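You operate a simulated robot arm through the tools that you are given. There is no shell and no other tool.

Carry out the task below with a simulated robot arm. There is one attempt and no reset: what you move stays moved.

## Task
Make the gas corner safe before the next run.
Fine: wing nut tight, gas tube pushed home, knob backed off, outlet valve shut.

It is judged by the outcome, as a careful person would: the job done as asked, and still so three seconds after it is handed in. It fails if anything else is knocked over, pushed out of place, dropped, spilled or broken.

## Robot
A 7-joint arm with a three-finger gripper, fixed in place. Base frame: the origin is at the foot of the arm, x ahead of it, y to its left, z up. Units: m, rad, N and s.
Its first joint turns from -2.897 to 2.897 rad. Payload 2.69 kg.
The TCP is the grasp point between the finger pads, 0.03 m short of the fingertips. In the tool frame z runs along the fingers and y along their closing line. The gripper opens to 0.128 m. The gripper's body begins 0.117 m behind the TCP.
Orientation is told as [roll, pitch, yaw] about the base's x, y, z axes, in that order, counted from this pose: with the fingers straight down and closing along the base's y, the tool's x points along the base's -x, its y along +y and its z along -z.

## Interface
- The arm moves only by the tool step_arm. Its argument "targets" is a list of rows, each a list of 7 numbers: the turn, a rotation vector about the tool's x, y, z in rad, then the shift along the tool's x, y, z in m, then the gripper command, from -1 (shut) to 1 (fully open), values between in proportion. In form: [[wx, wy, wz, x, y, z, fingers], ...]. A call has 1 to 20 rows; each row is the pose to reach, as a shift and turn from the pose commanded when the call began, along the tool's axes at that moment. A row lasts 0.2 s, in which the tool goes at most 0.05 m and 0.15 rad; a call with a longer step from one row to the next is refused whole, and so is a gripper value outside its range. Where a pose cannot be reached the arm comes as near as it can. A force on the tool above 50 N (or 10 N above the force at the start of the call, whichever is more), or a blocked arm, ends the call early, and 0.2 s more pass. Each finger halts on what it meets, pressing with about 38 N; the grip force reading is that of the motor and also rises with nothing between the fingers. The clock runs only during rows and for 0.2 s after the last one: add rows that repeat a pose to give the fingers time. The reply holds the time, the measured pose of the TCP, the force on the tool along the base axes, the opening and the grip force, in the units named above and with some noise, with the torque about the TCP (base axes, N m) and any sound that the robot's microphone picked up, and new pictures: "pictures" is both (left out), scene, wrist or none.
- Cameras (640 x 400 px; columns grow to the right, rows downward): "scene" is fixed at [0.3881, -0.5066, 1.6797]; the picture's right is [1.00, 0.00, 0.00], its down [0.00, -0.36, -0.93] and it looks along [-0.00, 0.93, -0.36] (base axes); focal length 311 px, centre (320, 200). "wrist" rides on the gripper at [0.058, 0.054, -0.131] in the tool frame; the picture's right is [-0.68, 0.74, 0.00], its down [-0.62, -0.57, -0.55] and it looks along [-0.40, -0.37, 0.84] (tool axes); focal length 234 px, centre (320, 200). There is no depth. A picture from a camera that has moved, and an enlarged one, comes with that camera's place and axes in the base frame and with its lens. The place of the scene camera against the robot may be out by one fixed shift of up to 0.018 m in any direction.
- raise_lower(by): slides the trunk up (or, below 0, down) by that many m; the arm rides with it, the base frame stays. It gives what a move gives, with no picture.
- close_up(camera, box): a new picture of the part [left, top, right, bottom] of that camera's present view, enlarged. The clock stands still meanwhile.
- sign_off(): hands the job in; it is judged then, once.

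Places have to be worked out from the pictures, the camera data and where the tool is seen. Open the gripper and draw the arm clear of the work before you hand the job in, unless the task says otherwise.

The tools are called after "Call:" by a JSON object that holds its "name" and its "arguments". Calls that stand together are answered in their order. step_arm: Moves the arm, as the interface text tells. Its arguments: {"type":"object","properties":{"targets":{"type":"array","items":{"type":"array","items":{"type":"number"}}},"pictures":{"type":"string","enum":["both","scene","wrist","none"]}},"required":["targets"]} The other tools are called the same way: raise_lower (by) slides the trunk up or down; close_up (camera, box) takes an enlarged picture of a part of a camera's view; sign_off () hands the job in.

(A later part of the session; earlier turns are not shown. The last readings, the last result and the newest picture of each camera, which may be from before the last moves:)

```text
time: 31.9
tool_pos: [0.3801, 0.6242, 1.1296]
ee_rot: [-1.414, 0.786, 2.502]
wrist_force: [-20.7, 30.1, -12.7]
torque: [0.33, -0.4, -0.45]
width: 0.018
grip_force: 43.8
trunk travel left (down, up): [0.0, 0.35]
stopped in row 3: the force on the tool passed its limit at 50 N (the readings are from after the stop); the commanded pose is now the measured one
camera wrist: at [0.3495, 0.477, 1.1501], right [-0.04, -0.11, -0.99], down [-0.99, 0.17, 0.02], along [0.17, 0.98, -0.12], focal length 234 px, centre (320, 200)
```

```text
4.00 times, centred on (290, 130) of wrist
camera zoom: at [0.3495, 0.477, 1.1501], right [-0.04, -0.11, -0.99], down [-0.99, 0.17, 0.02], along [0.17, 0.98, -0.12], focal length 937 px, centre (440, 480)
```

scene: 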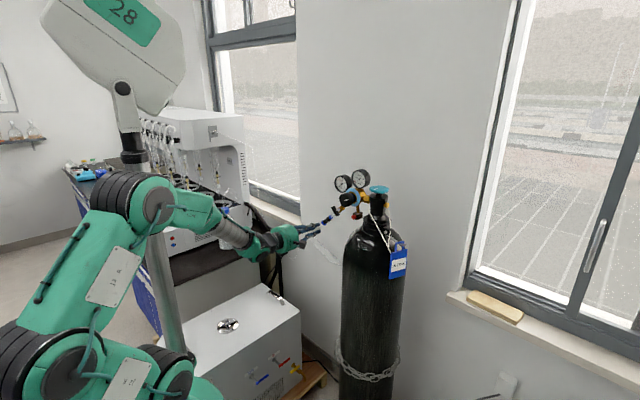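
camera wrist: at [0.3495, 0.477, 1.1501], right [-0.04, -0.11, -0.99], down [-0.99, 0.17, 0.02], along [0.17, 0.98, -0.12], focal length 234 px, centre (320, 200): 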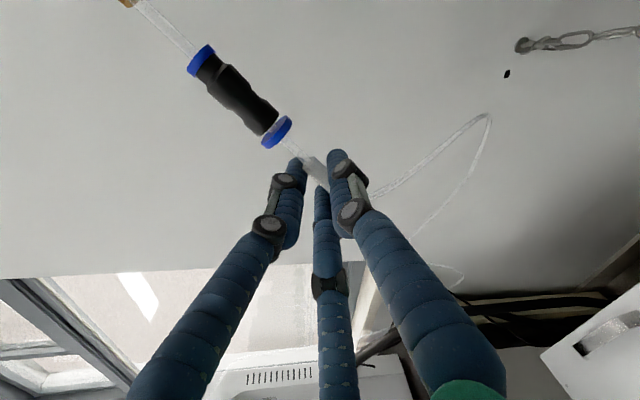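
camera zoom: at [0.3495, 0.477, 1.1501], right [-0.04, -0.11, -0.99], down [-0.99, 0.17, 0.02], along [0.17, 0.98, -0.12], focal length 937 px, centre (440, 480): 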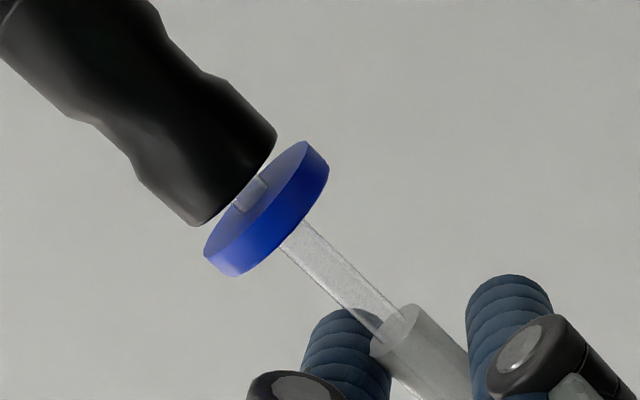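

The push hit a hard stop at 50 N after about 22 mm of travel, so the tube is bottomed in its connector. I'll release the fingers and back straight out, then check that it stays.

Call:
{"name": "step_arm", "arguments": {"targets": [[0, 0, 0, 0, 0, 0, -0.4], [0, 0, 0, 0, 0, 0, 0.1], [0, 0, 0, 0, 0, 0, 0.3], [0, 0, 0, 0, 0, -0.02, 0.3], [0, 0, 0, 0, 0, -0.045, 0.3], [0, 0, 0, 0, 0, -0.07, 0.3], [0, 0, 0, 0, 0, -0.09, 0.3]], "pictures": "both"}}

Call:
{"name": "close_up", "arguments": {"camera": "wrist", "box": [220, 40, 360, 180]}}

Call:
{"name": "close_up", "arguments": {"camera": "scene", "box": [300, 180, 370, 240]}}

```text
time: 33.5
tool_pos: [0.3218, 0.5569, 1.1441]
ee_rot: [-1.421, 0.782, 2.489]
wrist_force: [-0.3, 0.3, -0.1]
torque: [0.01, 0.0, -0.03]
width: 0.0834
grip_force: 0.1
trunk travel left (down, up): [0.0, 0.35]
camera wrist: at [0.2903, 0.4082, 1.1622], right [-0.04, -0.11, -0.99], down [-0.98, 0.17, 0.02], along [0.17, 0.98, -0.11], focal length 234 px, centre (320, 200)
```

scene: 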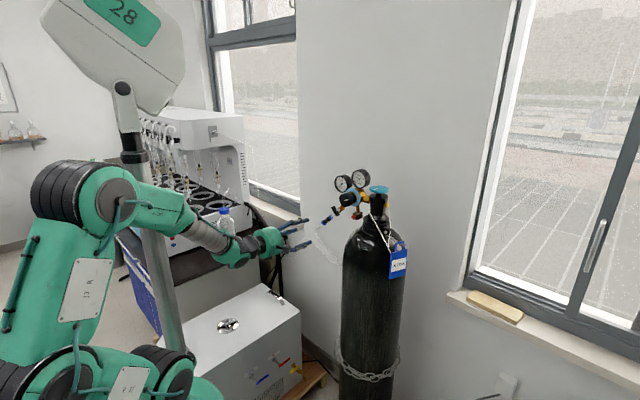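
wrist: 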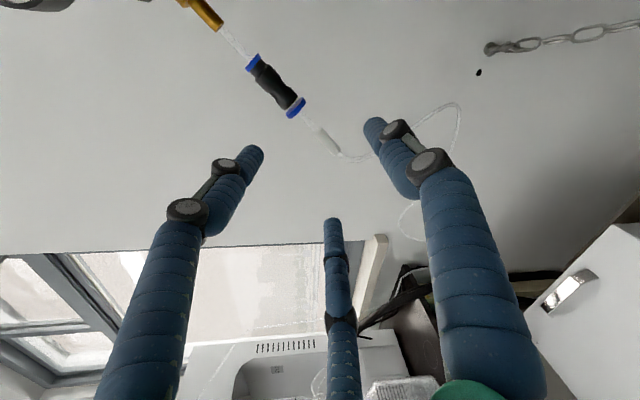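

```text
2.86 times, centred on (290, 110) of wrist
camera zoom: at [0.2903, 0.4082, 1.1622], right [-0.04, -0.11, -0.99], down [-0.98, 0.17, 0.02], along [0.17, 0.98, -0.11], focal length 669 px, centre (406, 457)
```

zoom: 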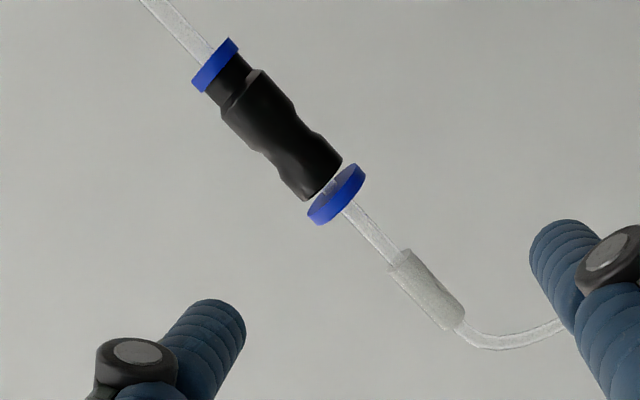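

```text
6.67 times, centred on (335, 210) of scene
camera zoom: at [0.3881, -0.5066, 1.6797], right [1.0, 0.0, 0.0], down [0.0, -0.36, -0.93], along [0.0, 0.93, -0.36], focal length 2076 px, centre (220, 133)
```

zoom: 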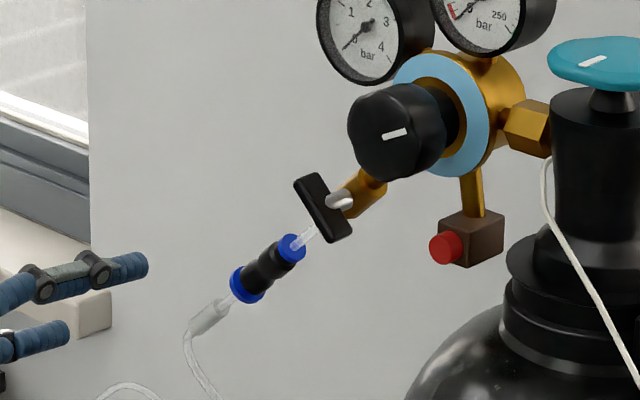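

The sleeve stayed about 20 mm further in after release. To be sure it is bottomed and not just stiff, I'll regrip slightly lower on the sleeve and press again.

Call:
{"name": "step_arm", "arguments": {"targets": [[0, 0, 0, -0.014, -0.0035, 0.005, 0.3], [0, 0, 0, -0.014, -0.0035, 0.03, 0.3], [0, 0, 0, -0.014, -0.0035, 0.055, 0.3], [0, 0, 0, -0.014, -0.0035, 0.08, 0.3], [0, 0, 0, -0.014, -0.0035, 0.094, 0.3], [0, 0, 0, -0.014, -0.0035, 0.094, -0.3], [0, 0, 0, -0.014, -0.0035, 0.094, -1], [0, 0, 0, -0.014, -0.0035, 0.094, -1]], "pictures": "wrist"}}

Call:
{"name": "close_up", "arguments": {"camera": "wrist", "box": [200, 40, 400, 240]}}

```text
time: 35.3
tool_pos: [0.3777, 0.632, 1.1252]
ee_rot: [-1.419, 0.783, 2.491]
wrist_force: [11.0, -3.0, -9.3]
torque: [-0.43, -0.13, -0.03]
width: 0.016
grip_force: 41.8
trunk travel left (down, up): [0.0, 0.35]
camera wrist: at [0.3459, 0.4837, 1.143], right [-0.04, -0.11, -0.99], down [-0.98, 0.18, 0.02], along [0.17, 0.98, -0.11], focal length 234 px, centre (320, 200)
```

wrist: 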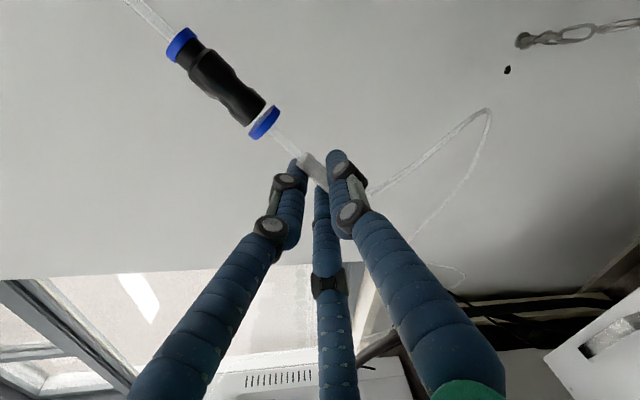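

```text
2.00 times, centred on (300, 140) of wrist
camera zoom: at [0.3459, 0.4837, 1.143], right [-0.04, -0.11, -0.99], down [-0.98, 0.18, 0.02], along [0.17, 0.98, -0.11], focal length 468 px, centre (360, 320)
```

zoom: 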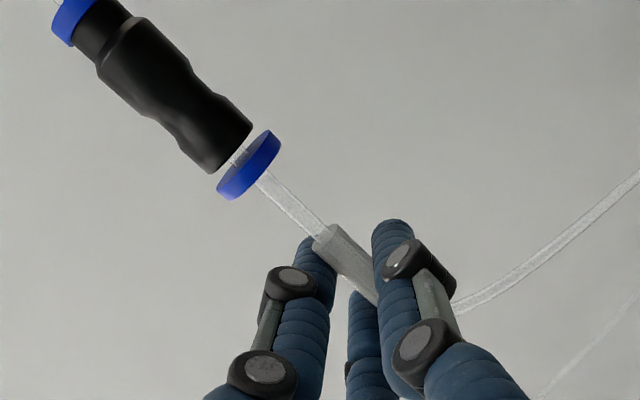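

The sleeve end is about 30 mm from the ring now, 21 mm further in than at the start; under 33 N it had compressed a few millimetres more. I'll push gently again to see whether the resistance starts at once.

Call:
{"name": "step_arm", "arguments": {"targets": [[0, 0, 0, 0.001, 0, -0.0001, -1], [0, 0, 0, 0.002, 0, -0.0002, -1], [0, 0, 0, 0.003, 0, -0.0002, -1], [0, 0, 0, 0.004, 0, -0.0003, -1]], "pictures": "wrist"}}

Call:
{"name": "close_up", "arguments": {"camera": "wrist", "box": [200, 40, 400, 240]}}

```text
time: 36.3
tool_pos: [0.3797, 0.6318, 1.1275]
ee_rot: [-1.418, 0.783, 2.493]
wrist_force: [0.3, -7.6, -22.5]
torque: [-0.59, -0.08, 0.01]
width: 0.0155
grip_force: 41.0
trunk travel left (down, up): [0.0, 0.35]
camera wrist: at [0.3476, 0.4824, 1.1454], right [-0.04, -0.11, -0.99], down [-0.98, 0.17, 0.02], along [0.17, 0.98, -0.12], focal length 234 px, centre (320, 200)
```

wrist: 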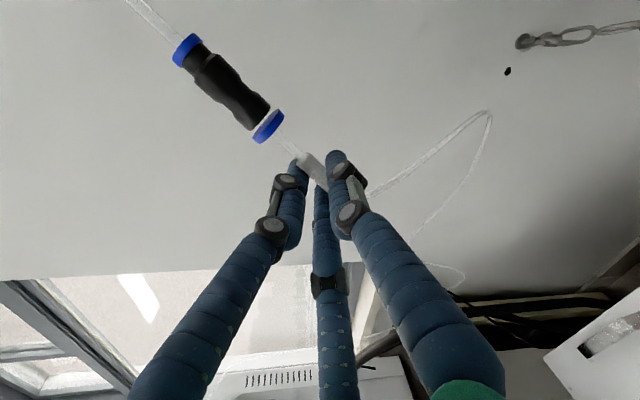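

```text
2.00 times, centred on (300, 140) of wrist
camera zoom: at [0.3476, 0.4824, 1.1454], right [-0.04, -0.11, -0.99], down [-0.98, 0.17, 0.02], along [0.17, 0.98, -0.12], focal length 468 px, centre (360, 320)
```

zoom: 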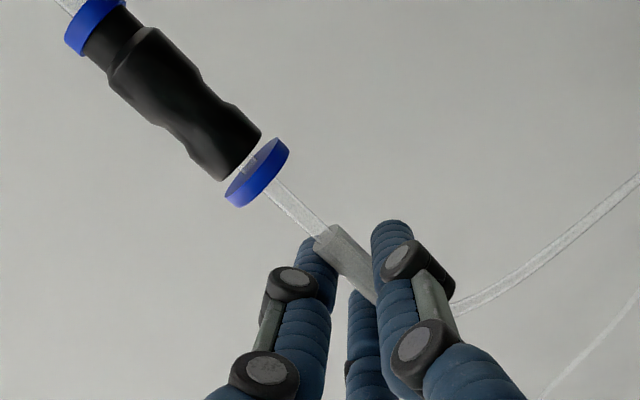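

Resistance starts at once and springs back, so the tube is against its end stop: it is home. I'll release it and back out.

Call:
{"name": "step_arm", "arguments": {"targets": [[0, 0, 0, -0.001, 0.002, 0, -0.4], [0, 0, 0, -0.001, 0, 0, 0.1], [0, 0, 0, -0.001, 0, 0, 0.3], [0, 0, 0, 0, 0, -0.02, 0.3], [0, 0, 0, 0, 0, -0.045, 0.3], [0, 0, 0, 0, 0, -0.07, 0.3], [0, 0, 0, 0, 0, -0.09, 0.3]], "pictures": "both"}}

Call:
{"name": "close_up", "arguments": {"camera": "wrist", "box": [220, 40, 360, 180]}}

Call:
{"name": "close_up", "arguments": {"camera": "wrist", "box": [460, 20, 540, 80]}}

Call:
{"name": "close_up", "arguments": {"camera": "scene", "box": [325, 160, 405, 230]}}

```text
time: 37.9
tool_pos: [0.3177, 0.5667, 1.1386]
ee_rot: [-1.421, 0.782, 2.489]
wrist_force: [0.1, 0.3, 0.5]
torque: [0.01, -0.01, -0.01]
width: 0.0833
grip_force: 0.0
trunk travel left (down, up): [0.0, 0.35]
camera wrist: at [0.2856, 0.4178, 1.1563], right [-0.04, -0.11, -0.99], down [-0.98, 0.17, 0.02], along [0.17, 0.98, -0.11], focal length 234 px, centre (320, 200)
```

scene: 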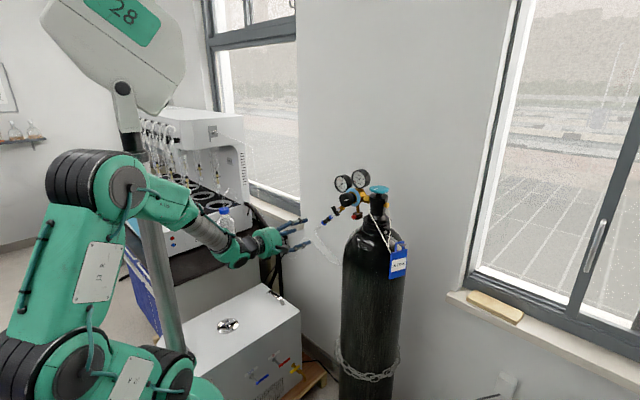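
wrist: 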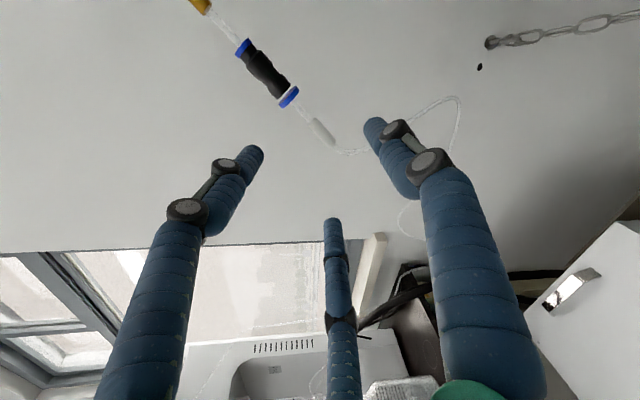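

```text
2.86 times, centred on (290, 110) of wrist
camera zoom: at [0.2856, 0.4178, 1.1563], right [-0.04, -0.11, -0.99], down [-0.98, 0.17, 0.02], along [0.17, 0.98, -0.11], focal length 669 px, centre (406, 457)
```

zoom: 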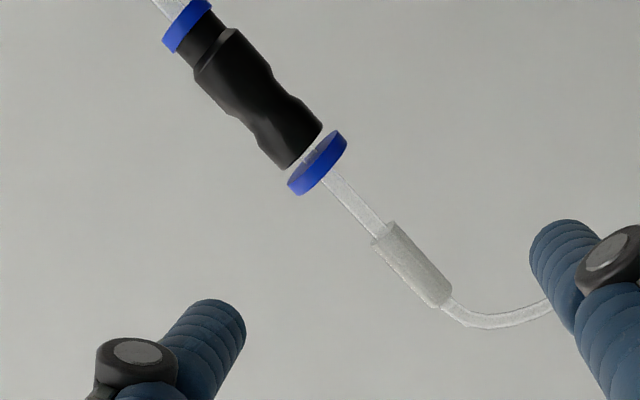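

```text
6.67 times, centred on (500, 50) of wrist
camera zoom: at [0.2856, 0.4178, 1.1563], right [-0.04, -0.11, -0.99], down [-0.98, 0.17, 0.02], along [0.17, 0.98, -0.11], focal length 1561 px, centre (-880, 1200)
```

zoom: 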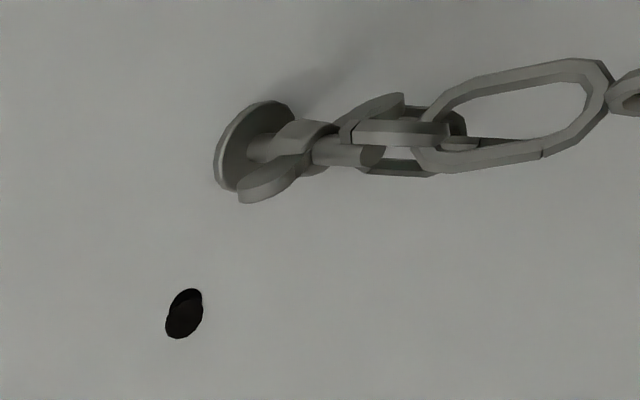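

```text
5.71 times, centred on (365, 195) of scene
camera zoom: at [0.3881, -0.5066, 1.6797], right [1.0, 0.0, 0.0], down [0.0, -0.36, -0.93], along [0.0, 0.93, -0.36], focal length 1779 px, centre (63, 229)
```

zoom: 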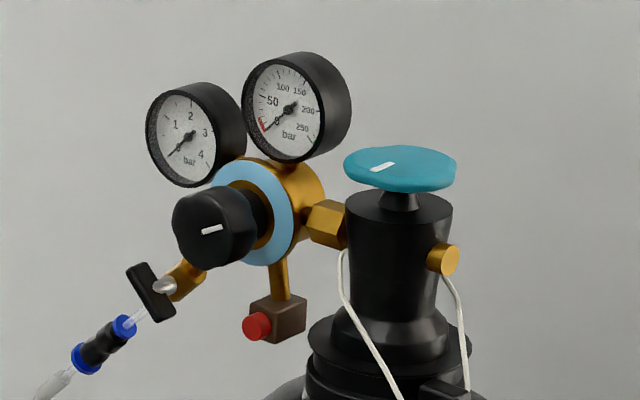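

The tube stays 21–22 mm further in and the lever is across the pipe. Now the knob: it must be fully backed off (counter-clockwise). Its axis is near e1 = 0.031, z = 1.313, so I'll roll the wrist back to gain counter-clockwise range and stage in front of it.

Call:
{"name": "step_arm", "arguments": {"targets": [[0, 0, 0.131, 0.0143, 0.0007, -0.0133, 0.1], [0, 0, 0.262, 0.0287, 0.0014, -0.0166, 0.0], [0, 0, 0.393, 0.043, 0.0022, -0.02, 0.0], [0, 0, 0.524, 0.0573, 0.0029, -0.0233, 0.0], [0, 0, 0.654, 0.0716, 0.0036, -0.0266, 0.0], [0, 0, 0.785, 0.086, 0.0043, -0.0299, 0.0], [0, 0, 0.916, 0.1003, 0.0051, -0.0333, 0.0], [0, 0, 1.047, 0.1146, 0.0058, -0.0366, 0.0], [0, 0, 1.178, 0.129, 0.0065, -0.0399, 0.0], [0, 0, 1.309, 0.1433, 0.0072, -0.0432, 0.0], [0, 0, 1.44, 0.1576, 0.0079, -0.0449, 0.0], [0, 0, 1.571, 0.1719, 0.0087, -0.0465, 0.0], [0, 0, 1.702, 0.1863, 0.0094, -0.0482, 0.0], [0, 0, 1.832, 0.2006, 0.0101, -0.0498, 0.0], [0, 0, 1.963, 0.2149, 0.0108, -0.0515, 0.0], [0, 0, 2.094, 0.2292, 0.0116, -0.0548, 0.0], [0, 0, 2.225, 0.2436, 0.0123, -0.0581, 0.0], [0, 0, 2.356, 0.2579, 0.013, -0.0598, 0.0]], "pictures": "both"}}

Call:
{"name": "close_up", "arguments": {"camera": "wrist", "box": [240, 80, 420, 260]}}

Call:
{"name": "close_up", "arguments": {"camera": "scene", "box": [300, 160, 400, 240]}}

```text
time: 41.7
tool_pos: [0.4252, 0.406, 1.3115]
ee_rot: [-0.458, -1.444, 1.262]
wrist_force: [-0.7, 0.2, -0.5]
torque: [0.0, -0.01, 0.03]
width: 0.0639
grip_force: 0.0
out of reach, approached as far as the arm can: row 18
trunk travel left (down, up): [0.0, 0.35]
camera wrist: at [0.2935, 0.344, 1.2665], right [-0.5, 0.59, 0.63], down [0.05, -0.71, 0.71], along [0.86, 0.39, 0.33], focal length 234 px, centre (320, 200)
```

scene: 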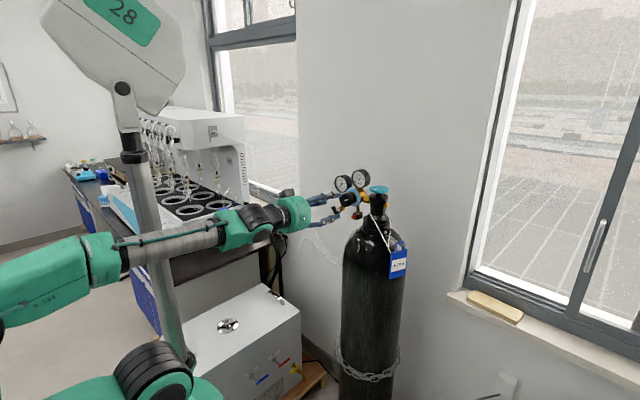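
wrist: 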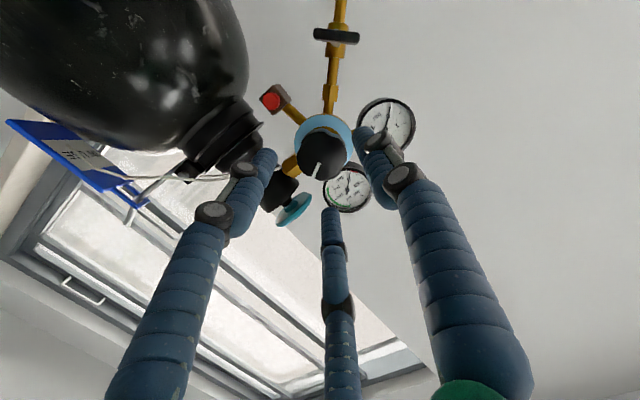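

```text
2.22 times, centred on (330, 170) of wrist
camera zoom: at [0.2935, 0.344, 1.2665], right [-0.5, 0.59, 0.63], down [0.05, -0.71, 0.71], along [0.86, 0.39, 0.33], focal length 520 px, centre (298, 267)
```

zoom: 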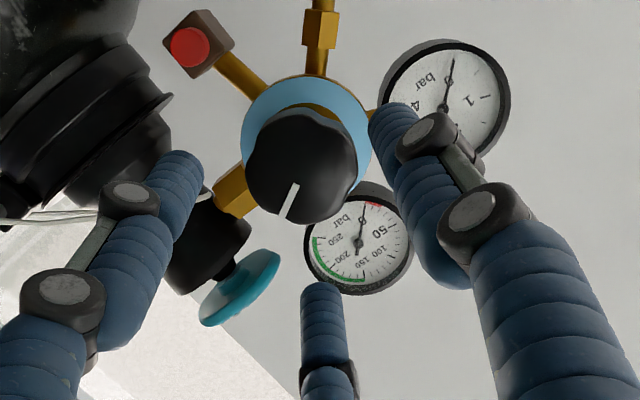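

```text
5.00 times, centred on (350, 200) of scene
camera zoom: at [0.3881, -0.5066, 1.6797], right [1.0, 0.0, 0.0], down [0.0, -0.36, -0.93], along [0.0, 0.93, -0.36], focal length 1557 px, centre (170, 200)
```

zoom: 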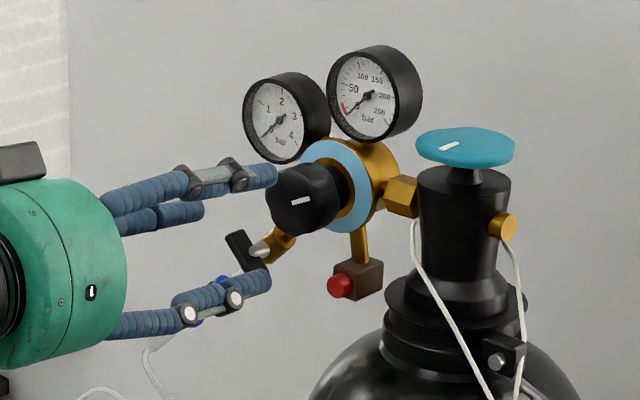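

The knob is straight ahead, about 51 mm across, with its pointer at the right side. I'll level the tool onto the knob axis and open slightly wider, stopping just short of it.

Call:
{"name": "step_arm", "arguments": {"targets": [[0.002, -0.04, 0, -0.0008, -0.0012, 0.009, 0.15], [0.004, -0.08, 0, -0.0016, -0.0024, 0.0185, 0.15], [0.006, -0.113, 0, -0.0023, -0.0036, 0.0278, 0.15], [0.006, -0.113, 0, -0.0023, -0.0036, 0.0278, 0.15]], "pictures": "wrist"}}

Call:
{"name": "close_up", "arguments": {"camera": "wrist", "box": [240, 80, 420, 260]}}

Call:
{"name": "close_up", "arguments": {"camera": "scene", "box": [300, 160, 400, 240]}}

```text
time: 42.7
tool_pos: [0.4528, 0.4475, 1.312]
ee_rot: [-1.495, -1.513, 2.285]
wrist_force: [0.2, -0.5, -1.0]
torque: [0.0, -0.01, -0.02]
width: 0.0736
grip_force: 0.0
out of reach, approached as far as the arm can: row 2, 3, 4
trunk travel left (down, up): [0.0, 0.35]
camera wrist: at [0.3243, 0.3891, 1.2513], right [-0.55, 0.55, 0.63], down [-0.01, -0.76, 0.65], along [0.84, 0.35, 0.42], focal length 234 px, centre (320, 200)
```

wrist: 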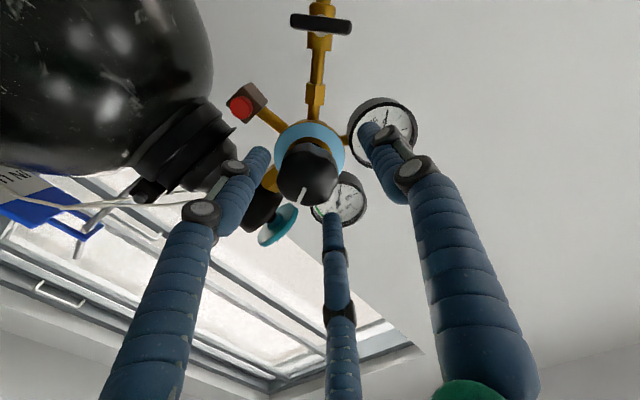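

```text
2.22 times, centred on (330, 170) of wrist
camera zoom: at [0.3243, 0.3891, 1.2513], right [-0.55, 0.55, 0.63], down [-0.01, -0.76, 0.65], along [0.84, 0.35, 0.42], focal length 520 px, centre (298, 267)
```

zoom: 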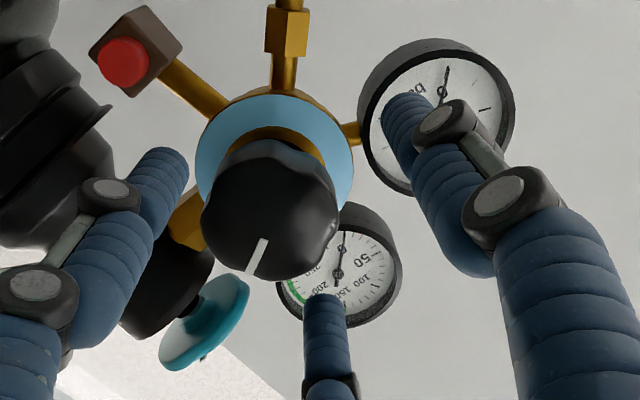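

```text
5.00 times, centred on (350, 200) of scene
camera zoom: at [0.3881, -0.5066, 1.6797], right [1.0, 0.0, 0.0], down [0.0, -0.36, -0.93], along [0.0, 0.93, -0.36], focal length 1557 px, centre (170, 200)
```

zoom: 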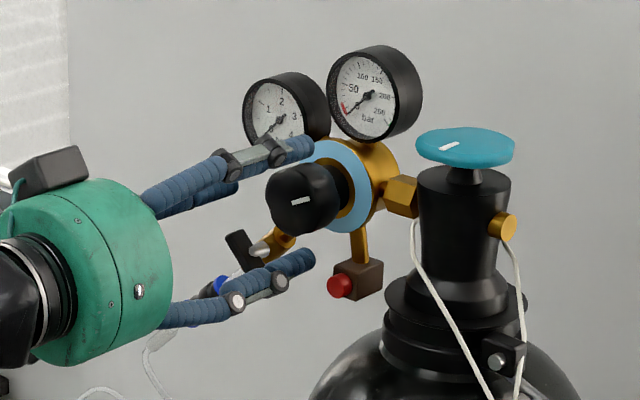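

The tool is level but 12 mm left of the knob axis and a joint limit is binding, so I'll roll a little counter-clockwise, shift right 12 mm and back off 1 cm.

Call:
{"name": "step_arm", "arguments": {"targets": [[0, 0, -0.12, 0.0006, -0.004, -0.0097, 0.15], [0, 0, -0.24, 0.0012, -0.008, -0.0097, 0.15], [0, 0, -0.36, 0.0018, -0.0122, -0.0097, 0.15], [0, 0, -0.36, 0.0018, -0.0122, -0.0097, 0.15]], "pictures": "wrist"}}

Call:
{"name": "close_up", "arguments": {"camera": "wrist", "box": [240, 80, 420, 260]}}

```text
time: 43.7
tool_pos: [0.4547, 0.4458, 1.3114]
ee_rot: [-1.556, -1.151, 2.341]
wrist_force: [0.0, -0.2, 0.2]
torque: [0.0, -0.01, -0.02]
width: 0.0737
grip_force: 0.1
out of reach, approached as far as the arm can: row 1, 2, 3, 4
trunk travel left (down, up): [0.0, 0.35]
camera wrist: at [0.3444, 0.3691, 1.2382], right [-0.67, 0.67, 0.32], down [-0.2, -0.57, 0.8], along [0.72, 0.47, 0.52], focal length 234 px, centre (320, 200)
```

wrist: 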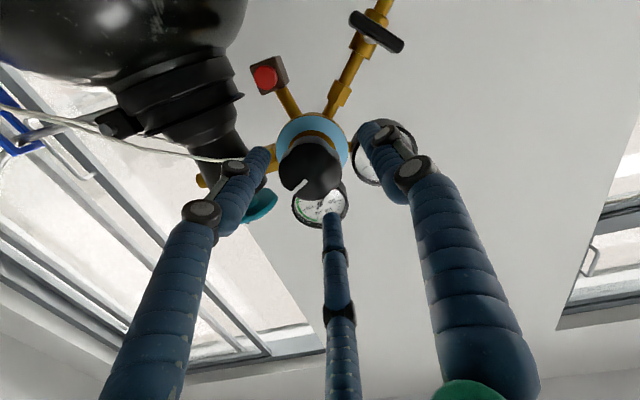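

```text
2.22 times, centred on (330, 170) of wrist
camera zoom: at [0.3444, 0.3691, 1.2382], right [-0.67, 0.67, 0.32], down [-0.2, -0.57, 0.8], along [0.72, 0.47, 0.52], focal length 520 px, centre (298, 267)
```

zoom: 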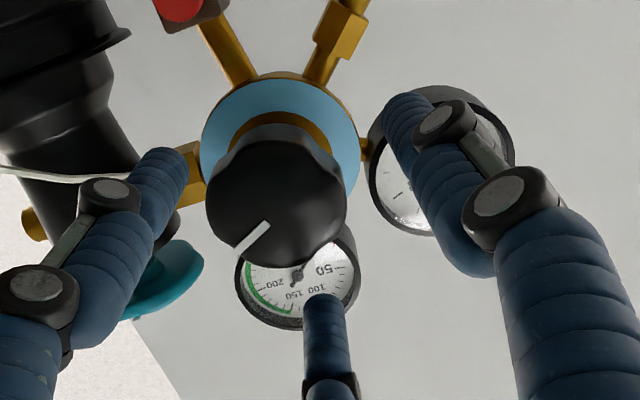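

The wrist is nearly straight here, which is singular. Raising the trunk will put the shoulder in the same relation to the knob that worked for the tube, so I'll back straight away from the knob first.

Call:
{"name": "step_arm", "arguments": {"targets": [[0, 0, 0, 0, 0, -0.025, 0.15], [0, 0, 0, 0, 0, -0.05, 0.15], [0, 0, 0, 0, 0, -0.075, 0.15], [0, 0, 0, 0, 0, -0.09, 0.15]], "pictures": "scene"}}

```text
time: 44.7
tool_pos: [0.3712, 0.3604, 1.3117]
ee_rot: [-1.558, -1.155, 2.349]
wrist_force: [0.6, 1.9, -2.0]
torque: [0.11, -0.08, -0.04]
width: 0.0739
grip_force: 0.0
out of reach, approached as far as the arm can: row 1, 2, 3, 4
trunk travel left (down, up): [0.0, 0.35]
```

scene: 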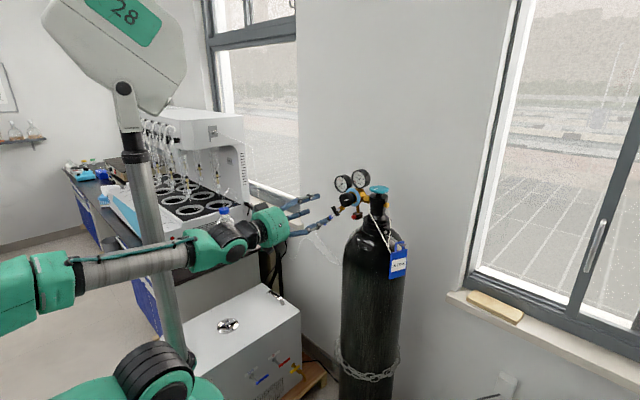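

The gripper is clear of the regulator. Now I'll raise the trunk by 0.15 m.

Call:
{"name": "raise_lower", "arguments": {"by": 0.15}}

```text
time: 46.4
tool_pos: [0.3703, 0.3595, 1.4627]
ee_rot: [-1.563, -1.154, 2.353]
wrist_force: [0.7, 0.5, -0.1]
torque: [0.02, 0.01, 0.0]
width: 0.0736
grip_force: 0.1
trunk travel left (down, up): [-0.15, 0.2]
```

I'll come down to the knob staging point from here with the tool level.

Call:
{"name": "step_arm", "arguments": {"targets": [[0, 0, 0, 0.0357, 0.0135, 0.0114, 0.15], [0, 0, 0, 0.0714, 0.027, 0.0328, 0.15], [0, 0, 0, 0.107, 0.0404, 0.0543, 0.15], [0, 0, 0, 0.125, 0.0472, 0.07, 0.15], [0, 0, 0, 0.1427, 0.0539, 0.0857, 0.15], [0, 0, 0, 0.1427, 0.0539, 0.0857, 0.15]], "pictures": "both"}}

Call:
{"name": "close_up", "arguments": {"camera": "wrist", "box": [240, 80, 420, 260]}}

```text
time: 47.8
tool_pos: [0.4212, 0.4329, 1.312]
ee_rot: [-1.551, -1.154, 2.324]
wrist_force: [0.9, 1.0, -0.4]
torque: [0.01, -0.05, -0.03]
width: 0.0739
grip_force: 0.1
out of reach, approached as far as the arm can: row 1, 2, 3, 4, 5, 6
trunk travel left (down, up): [-0.15, 0.2]
camera wrist: at [0.3092, 0.3586, 1.2383], right [-0.66, 0.68, 0.32], down [-0.2, -0.57, 0.8], along [0.72, 0.46, 0.51], focal length 234 px, centre (320, 200)
```

scene: 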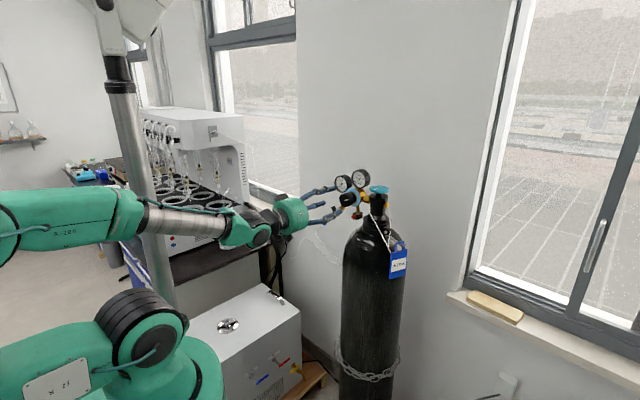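
wrist: 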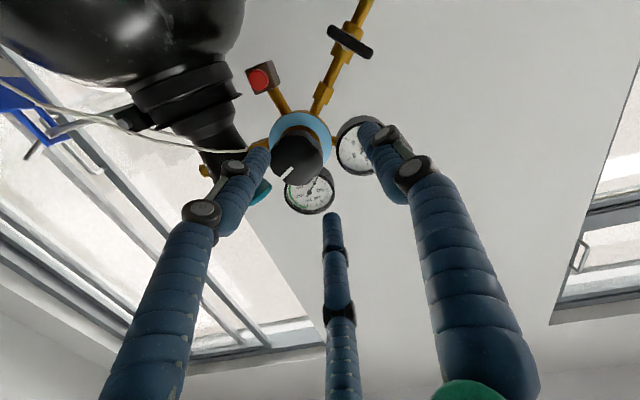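

```text
2.22 times, centred on (330, 170) of wrist
camera zoom: at [0.3092, 0.3586, 1.2383], right [-0.66, 0.68, 0.32], down [-0.2, -0.57, 0.8], along [0.72, 0.46, 0.51], focal length 520 px, centre (298, 267)
```

zoom: 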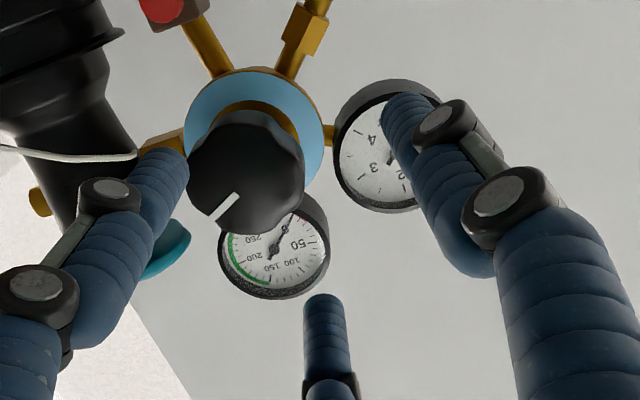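

I'm still 2.5 cm left of the knob axis, so I'll try a larger counter-clockwise roll of 1.2 rad, as that freed the arm at the lever.

Call:
{"name": "step_arm", "arguments": {"targets": [[0, 0, -0.133, 0, 0, -0.003, 0.15], [0, 0, -0.267, 0, 0, -0.003, 0.15], [0, 0, -0.4, 0.001, -0.002, -0.003, 0.15], [0, 0, -0.533, 0.003, -0.006, -0.003, 0.15], [0, 0, -0.667, 0.005, -0.011, -0.003, 0.15], [0, 0, -0.8, 0.007, -0.016, -0.003, 0.15], [0, 0, -0.933, 0.009, -0.02, -0.003, 0.15], [0, 0, -1.067, 0.0102, -0.0227, -0.0032, 0.15], [0, 0, -1.2, 0.0102, -0.0227, -0.0032, 0.15], [0, 0, -1.2, 0.0102, -0.0227, -0.0032, 0.15]], "pictures": "both"}}

```text
time: 50.0
tool_pos: [0.4214, 0.4319, 1.3146]
ee_rot: [-1.564, 0.046, 2.342]
wrist_force: [1.3, -0.7, 0.8]
torque: [0.02, -0.02, -0.02]
width: 0.0736
grip_force: 0.0
out of reach, approached as far as the arm can: row 1, 2, 3, 4, 5, 6, 7, 8, 9, 10
trunk travel left (down, up): [-0.15, 0.2]
camera wrist: at [0.3697, 0.2964, 1.2653], right [-0.45, 0.46, -0.77], down [-0.84, 0.08, 0.54], along [0.31, 0.89, 0.35], focal length 234 px, centre (320, 200)
```

scene: 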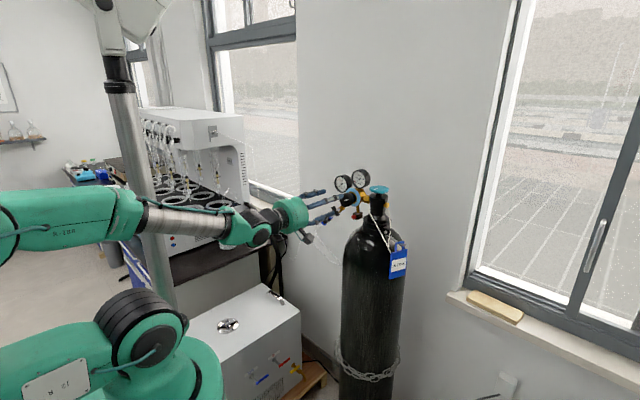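
wrist: 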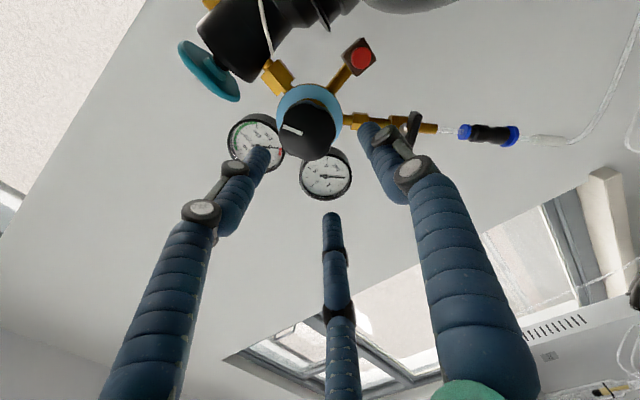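

Rolling doesn't help; the earlier pose with the tool pitched about 7° down reached the knob axis fine with the trunk low, so levelling was what hit the limit. I'll back off, pitch down about 8°, and lower the trunk again.

Call:
{"name": "step_arm", "arguments": {"targets": [[-0.05, 0, 0, 0, 0, -0.02, 0.15], [-0.1, 0, 0, 0, 0, -0.04, 0.15], [-0.15, 0, 0, 0, 0, -0.055, 0.15], [-0.15, 0, 0, 0, 0, -0.055, 0.15]], "pictures": "none"}}

Call:
{"name": "raise_lower", "arguments": {"by": -0.15}}

```text
time: 51.0
tool_pos: [0.3813, 0.3927, 1.3153]
ee_rot: [-1.418, 0.046, 2.359]
wrist_force: [0.3, 0.4, 0.8]
torque: [0.0, -0.01, -0.04]
width: 0.0733
grip_force: 0.0
trunk travel left (down, up): [-0.15, 0.2]
```

```text
time: 52.8
tool_pos: [0.3836, 0.3928, 1.1651]
ee_rot: [-1.418, 0.048, 2.361]
wrist_force: [0.2, 0.1, -0.2]
torque: [-0.01, 0.0, -0.02]
width: 0.0734
grip_force: 0.1
trunk travel left (down, up): [0.0, 0.35]
```

The trunk is low again with the tool pitched about 9° down. I'll rise to the knob staging point while rolling clockwise to regain counter-clockwise range.

Call:
{"name": "step_arm", "arguments": {"targets": [[0, 0, 0.127, 0.0025, -0.0148, 0.0025, 0.15], [0, 0, 0.254, 0.005, -0.0297, 0.005, 0.15], [0, 0, 0.382, 0.0076, -0.0445, 0.0076, 0.15], [0, 0, 0.509, 0.0101, -0.0593, 0.0101, 0.15], [0, 0, 0.636, 0.0126, -0.0742, 0.0127, 0.15], [0, 0, 0.764, 0.0152, -0.089, 0.0152, 0.15], [0, 0, 0.891, 0.0177, -0.1039, 0.0178, 0.15], [0, 0, 1.018, 0.0202, -0.1187, 0.0203, 0.15], [0, 0, 1.145, 0.0227, -0.1335, 0.0228, 0.15], [0, 0, 1.273, 0.0253, -0.1484, 0.0254, 0.15], [0, 0, 1.4, 0.0278, -0.1632, 0.0279, 0.15], [0, 0, 1.4, 0.0278, -0.1632, 0.0279, 0.15]], "pictures": "both"}}

Call:
{"name": "close_up", "arguments": {"camera": "wrist", "box": [240, 80, 420, 260]}}

```text
time: 55.4
tool_pos: [0.4345, 0.4157, 1.3233]
ee_rot: [-0.948, -1.308, 1.748]
wrist_force: [-0.6, -0.8, -0.6]
torque: [-0.01, 0.02, 0.0]
width: 0.0738
grip_force: 0.2
trunk travel left (down, up): [0.0, 0.35]
camera wrist: at [0.307, 0.345, 1.276], right [-0.56, 0.67, 0.5], down [-0.01, -0.6, 0.8], along [0.83, 0.44, 0.34], focal length 234 px, centre (320, 200)
```

scene: 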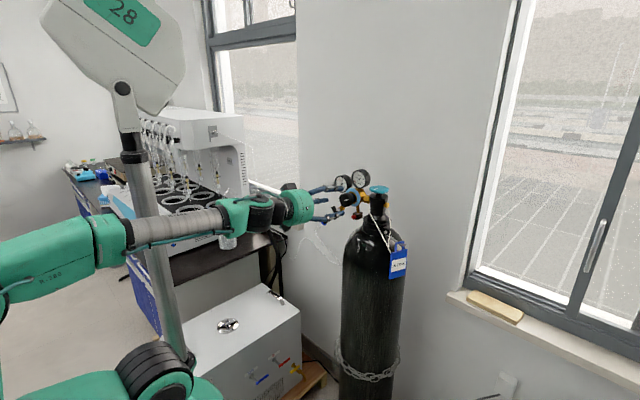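
wrist: 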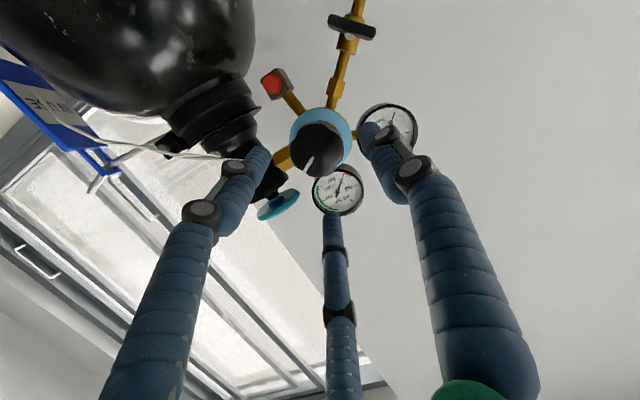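

```text
2.22 times, centred on (330, 170) of wrist
camera zoom: at [0.307, 0.345, 1.276], right [-0.56, 0.67, 0.5], down [-0.01, -0.6, 0.8], along [0.83, 0.44, 0.34], focal length 520 px, centre (298, 267)
```

zoom: 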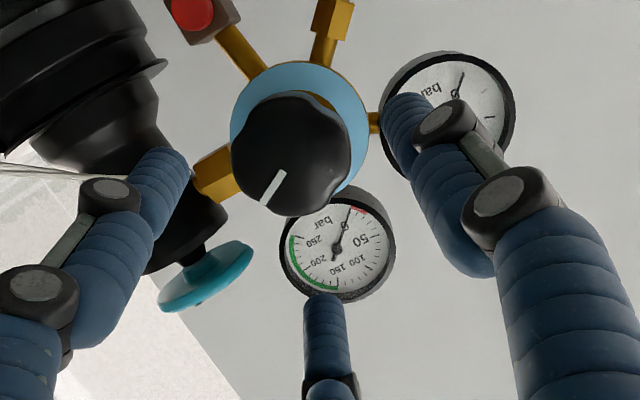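

The tool axis now passes through the knob centre. I'll advance 5.3 cm so the fingers surround the knob, then check before closing.

Call:
{"name": "step_arm", "arguments": {"targets": [[0, 0, 0, 0, 0, 0.014, 0.15], [0, 0, 0, 0, 0, 0.028, 0.15], [0, 0, 0, 0, 0, 0.042, 0.15], [0, 0, 0, 0, 0, 0.053, 0.15], [0, 0, 0, 0, 0, 0.053, 0.15]], "pictures": "both"}}

Call:
{"name": "close_up", "arguments": {"camera": "wrist", "box": [240, 80, 420, 260]}}

Call:
{"name": "close_up", "arguments": {"camera": "scene", "box": [310, 170, 390, 230]}}

```text
time: 56.6
tool_pos: [0.4716, 0.4519, 1.314]
ee_rot: [-0.951, -1.307, 1.748]
wrist_force: [-0.6, 0.5, 0.1]
torque: [0.01, 0.03, 0.02]
width: 0.0734
grip_force: 0.1
trunk travel left (down, up): [0.0, 0.35]
camera wrist: at [0.344, 0.3818, 1.2669], right [-0.56, 0.67, 0.5], down [-0.01, -0.6, 0.8], along [0.83, 0.44, 0.34], focal length 234 px, centre (320, 200)
```

scene: 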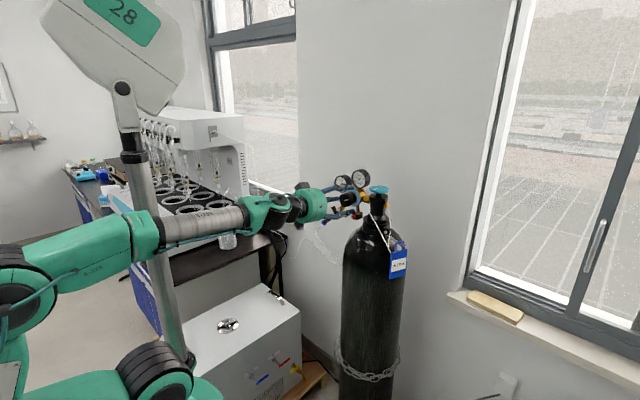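
wrist: 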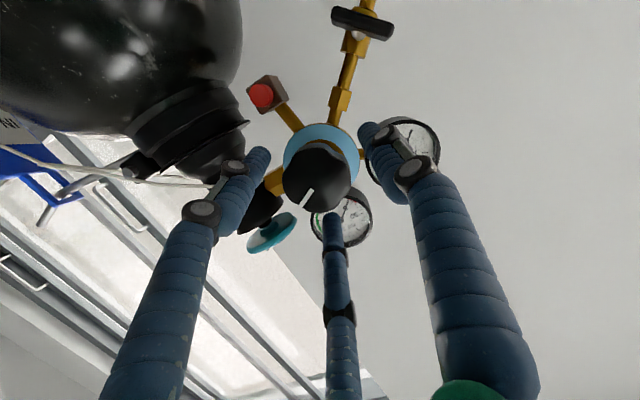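

```text
2.22 times, centred on (330, 170) of wrist
camera zoom: at [0.344, 0.3818, 1.2669], right [-0.56, 0.67, 0.5], down [-0.01, -0.6, 0.8], along [0.83, 0.44, 0.34], focal length 520 px, centre (298, 267)
```

zoom: 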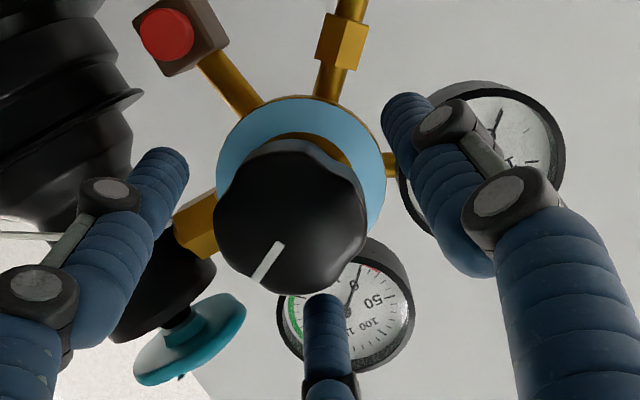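

```text
6.67 times, centred on (350, 200) of scene
camera zoom: at [0.3881, -0.5066, 1.6797], right [1.0, 0.0, 0.0], down [0.0, -0.36, -0.93], along [0.0, 0.93, -0.36], focal length 2076 px, centre (120, 200)
```

zoom: 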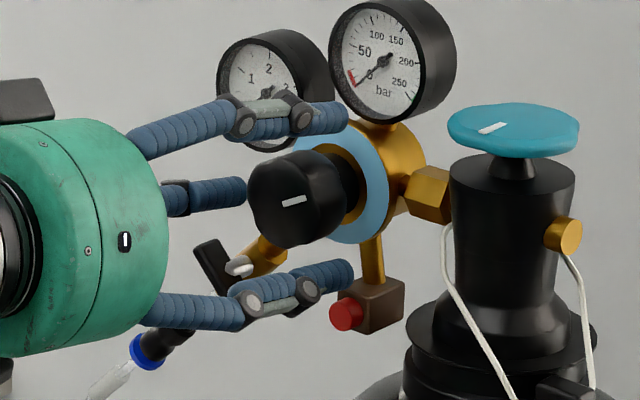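

All three fingers surround the knob, clear of the red button and gauges. I'll close on it.

Call:
{"name": "step_arm", "arguments": {"targets": [[0, 0, 0, 0, 0, 0, -0.2], [0, 0, 0, 0, 0, 0, -0.6], [0, 0, 0, 0, 0, 0, -1]], "pictures": "wrist"}}

Call:
{"name": "close_up", "arguments": {"camera": "wrist", "box": [240, 80, 420, 260]}}

Call:
{"name": "close_up", "arguments": {"camera": "scene", "box": [310, 170, 390, 230]}}

```text
time: 57.4
tool_pos: [0.4722, 0.4503, 1.3118]
ee_rot: [-0.945, -1.306, 1.745]
wrist_force: [6.2, -10.0, -5.7]
torque: [0.12, -0.21, -0.06]
width: 0.0467
grip_force: 45.0
trunk travel left (down, up): [0.0, 0.35]
camera wrist: at [0.3447, 0.3809, 1.2662], right [-0.55, 0.67, 0.5], down [-0.01, -0.6, 0.8], along [0.83, 0.44, 0.34], focal length 234 px, centre (320, 200)
```

wrist: 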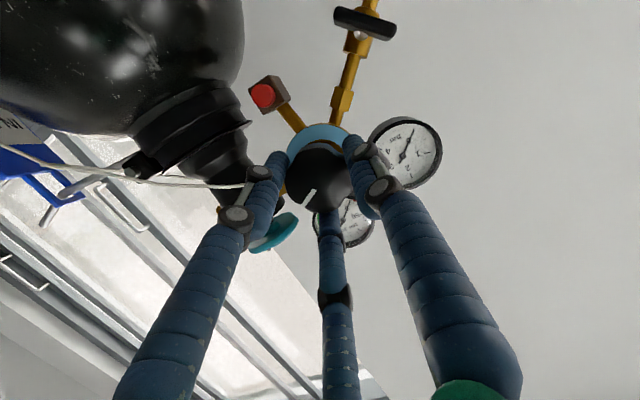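

```text
2.22 times, centred on (330, 170) of wrist
camera zoom: at [0.3447, 0.3809, 1.2662], right [-0.55, 0.67, 0.5], down [-0.01, -0.6, 0.8], along [0.83, 0.44, 0.34], focal length 520 px, centre (298, 267)
```

zoom: 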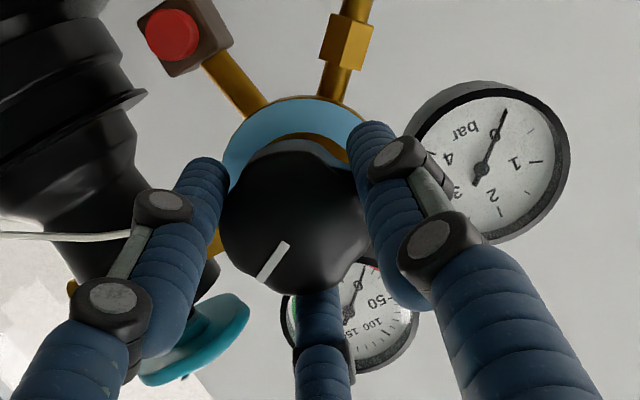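

```text
6.67 times, centred on (350, 200) of scene
camera zoom: at [0.3881, -0.5066, 1.6797], right [1.0, 0.0, 0.0], down [0.0, -0.36, -0.93], along [0.0, 0.93, -0.36], focal length 2076 px, centre (120, 200)
```

zoom: 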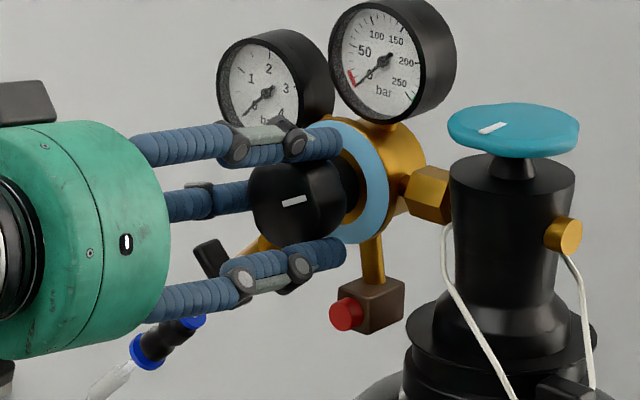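

The knob is gripped (width 47 mm). I'll try turning it counter-clockwise by about 0.4 rad and watch the torque and the pointer.

Call:
{"name": "step_arm", "arguments": {"targets": [[0, 0, -0.1, 0, 0, 0, -1], [0, 0, -0.2, 0, 0, 0, -1], [0, 0, -0.3, 0, 0, 0, -1], [0, 0, -0.4, 0, 0, 0, -1]], "pictures": "wrist"}}

Call:
{"name": "close_up", "arguments": {"camera": "wrist", "box": [240, 80, 420, 260]}}

Call:
{"name": "close_up", "arguments": {"camera": "scene", "box": [310, 170, 390, 230]}}

```text
time: 58.4
tool_pos: [0.473, 0.4521, 1.312]
ee_rot: [-1.308, -0.937, 2.14]
wrist_force: [4.1, -16.1, -14.8]
torque: [-0.33, 0.29, -1.48]
width: 0.0468
grip_force: 44.7
trunk travel left (down, up): [0.0, 0.35]
camera wrist: at [0.3649, 0.3586, 1.2565], right [-0.69, 0.72, 0.12], down [-0.22, -0.37, 0.9], along [0.69, 0.59, 0.41], focal length 234 px, centre (320, 200)
```

wrist: 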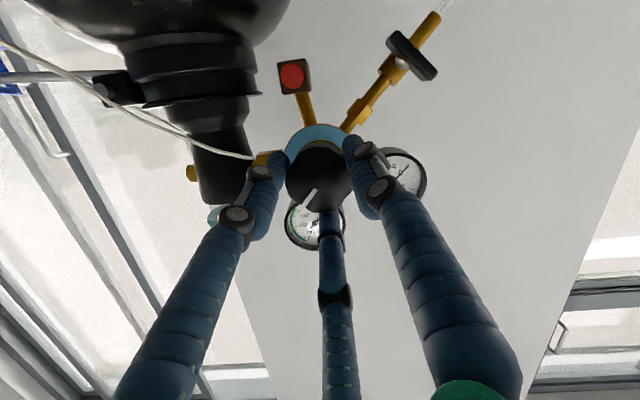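

```text
2.22 times, centred on (330, 170) of wrist
camera zoom: at [0.3649, 0.3586, 1.2565], right [-0.69, 0.72, 0.12], down [-0.22, -0.37, 0.9], along [0.69, 0.59, 0.41], focal length 520 px, centre (298, 267)
```

zoom: 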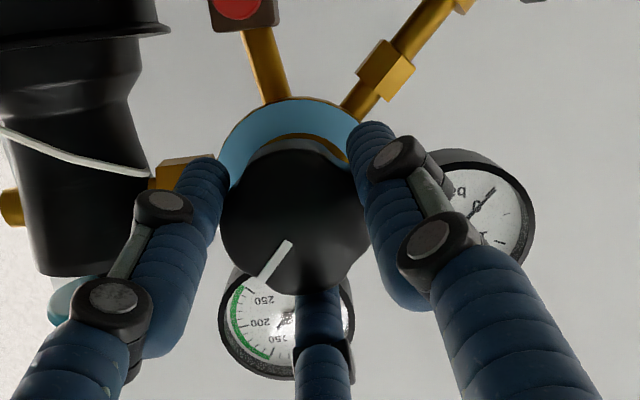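

```text
6.67 times, centred on (350, 200) of scene
camera zoom: at [0.3881, -0.5066, 1.6797], right [1.0, 0.0, 0.0], down [0.0, -0.36, -0.93], along [0.0, 0.93, -0.36], focal length 2076 px, centre (120, 200)
```

zoom: 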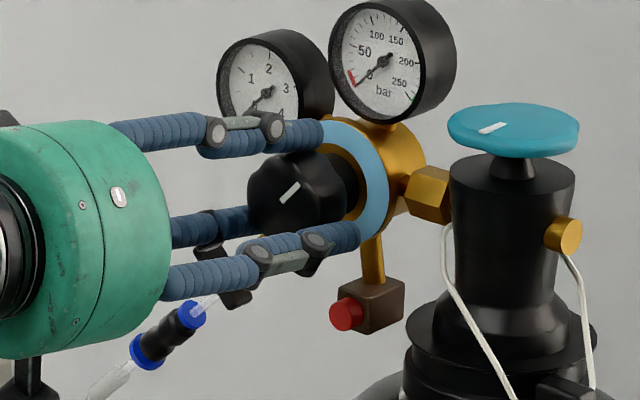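

The knob turned freely with the gripper: the pointer moved about 35° counter-clockwise, so it was not fully backed off. I'll keep unscrewing until it meets a stop.

Call:
{"name": "step_arm", "arguments": {"targets": [[0, 0, -0.13, 0, 0, 0, -1], [0, 0, -0.26, 0, 0, 0, -1], [0, 0, -0.39, 0, 0, 0, -1], [0, 0, -0.52, 0, 0, 0, -1], [0, 0, -0.65, 0, 0, 0, -1], [0, 0, -0.78, 0, 0, 0, -1], [0, 0, -0.91, 0, 0, 0, -1]], "pictures": "wrist"}}

Call:
{"name": "close_up", "arguments": {"camera": "wrist", "box": [240, 80, 420, 260]}}

Call:
{"name": "close_up", "arguments": {"camera": "scene", "box": [310, 170, 390, 230]}}

```text
time: 60.0
tool_pos: [0.4726, 0.452, 1.3138]
ee_rot: [-1.416, -0.042, 2.344]
wrist_force: [5.6, -14.0, -24.7]
torque: [0.44, 0.67, -0.75]
width: 0.0471
grip_force: 44.9
trunk travel left (down, up): [0.0, 0.35]
camera wrist: at [0.4145, 0.3149, 1.2784], right [-0.58, 0.42, -0.7], down [-0.74, 0.1, 0.67], along [0.35, 0.9, 0.25], focal length 234 px, centre (320, 200)
```

wrist: 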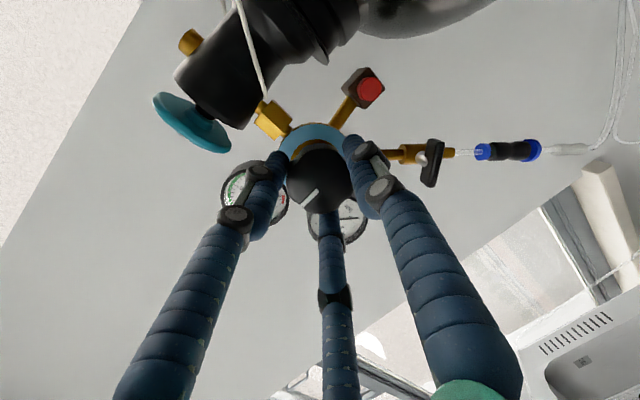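

```text
2.22 times, centred on (330, 170) of wrist
camera zoom: at [0.4145, 0.3149, 1.2784], right [-0.58, 0.42, -0.7], down [-0.74, 0.1, 0.67], along [0.35, 0.9, 0.25], focal length 520 px, centre (298, 267)
```

zoom: 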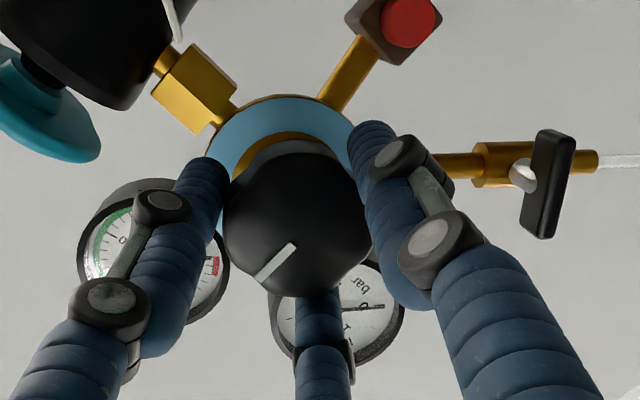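

```text
6.67 times, centred on (350, 200) of scene
camera zoom: at [0.3881, -0.5066, 1.6797], right [1.0, 0.0, 0.0], down [0.0, -0.36, -0.93], along [0.0, 0.93, -0.36], focal length 2076 px, centre (120, 200)
```

zoom: 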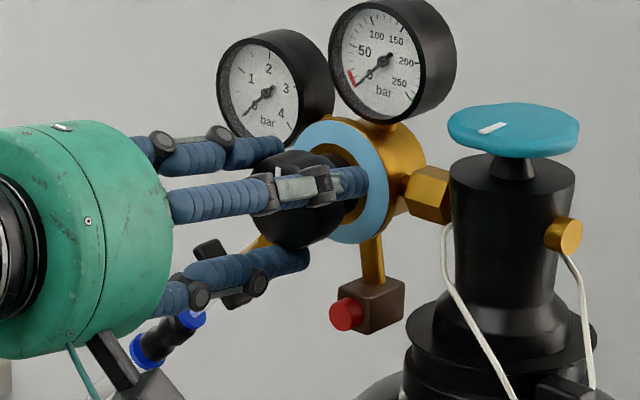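

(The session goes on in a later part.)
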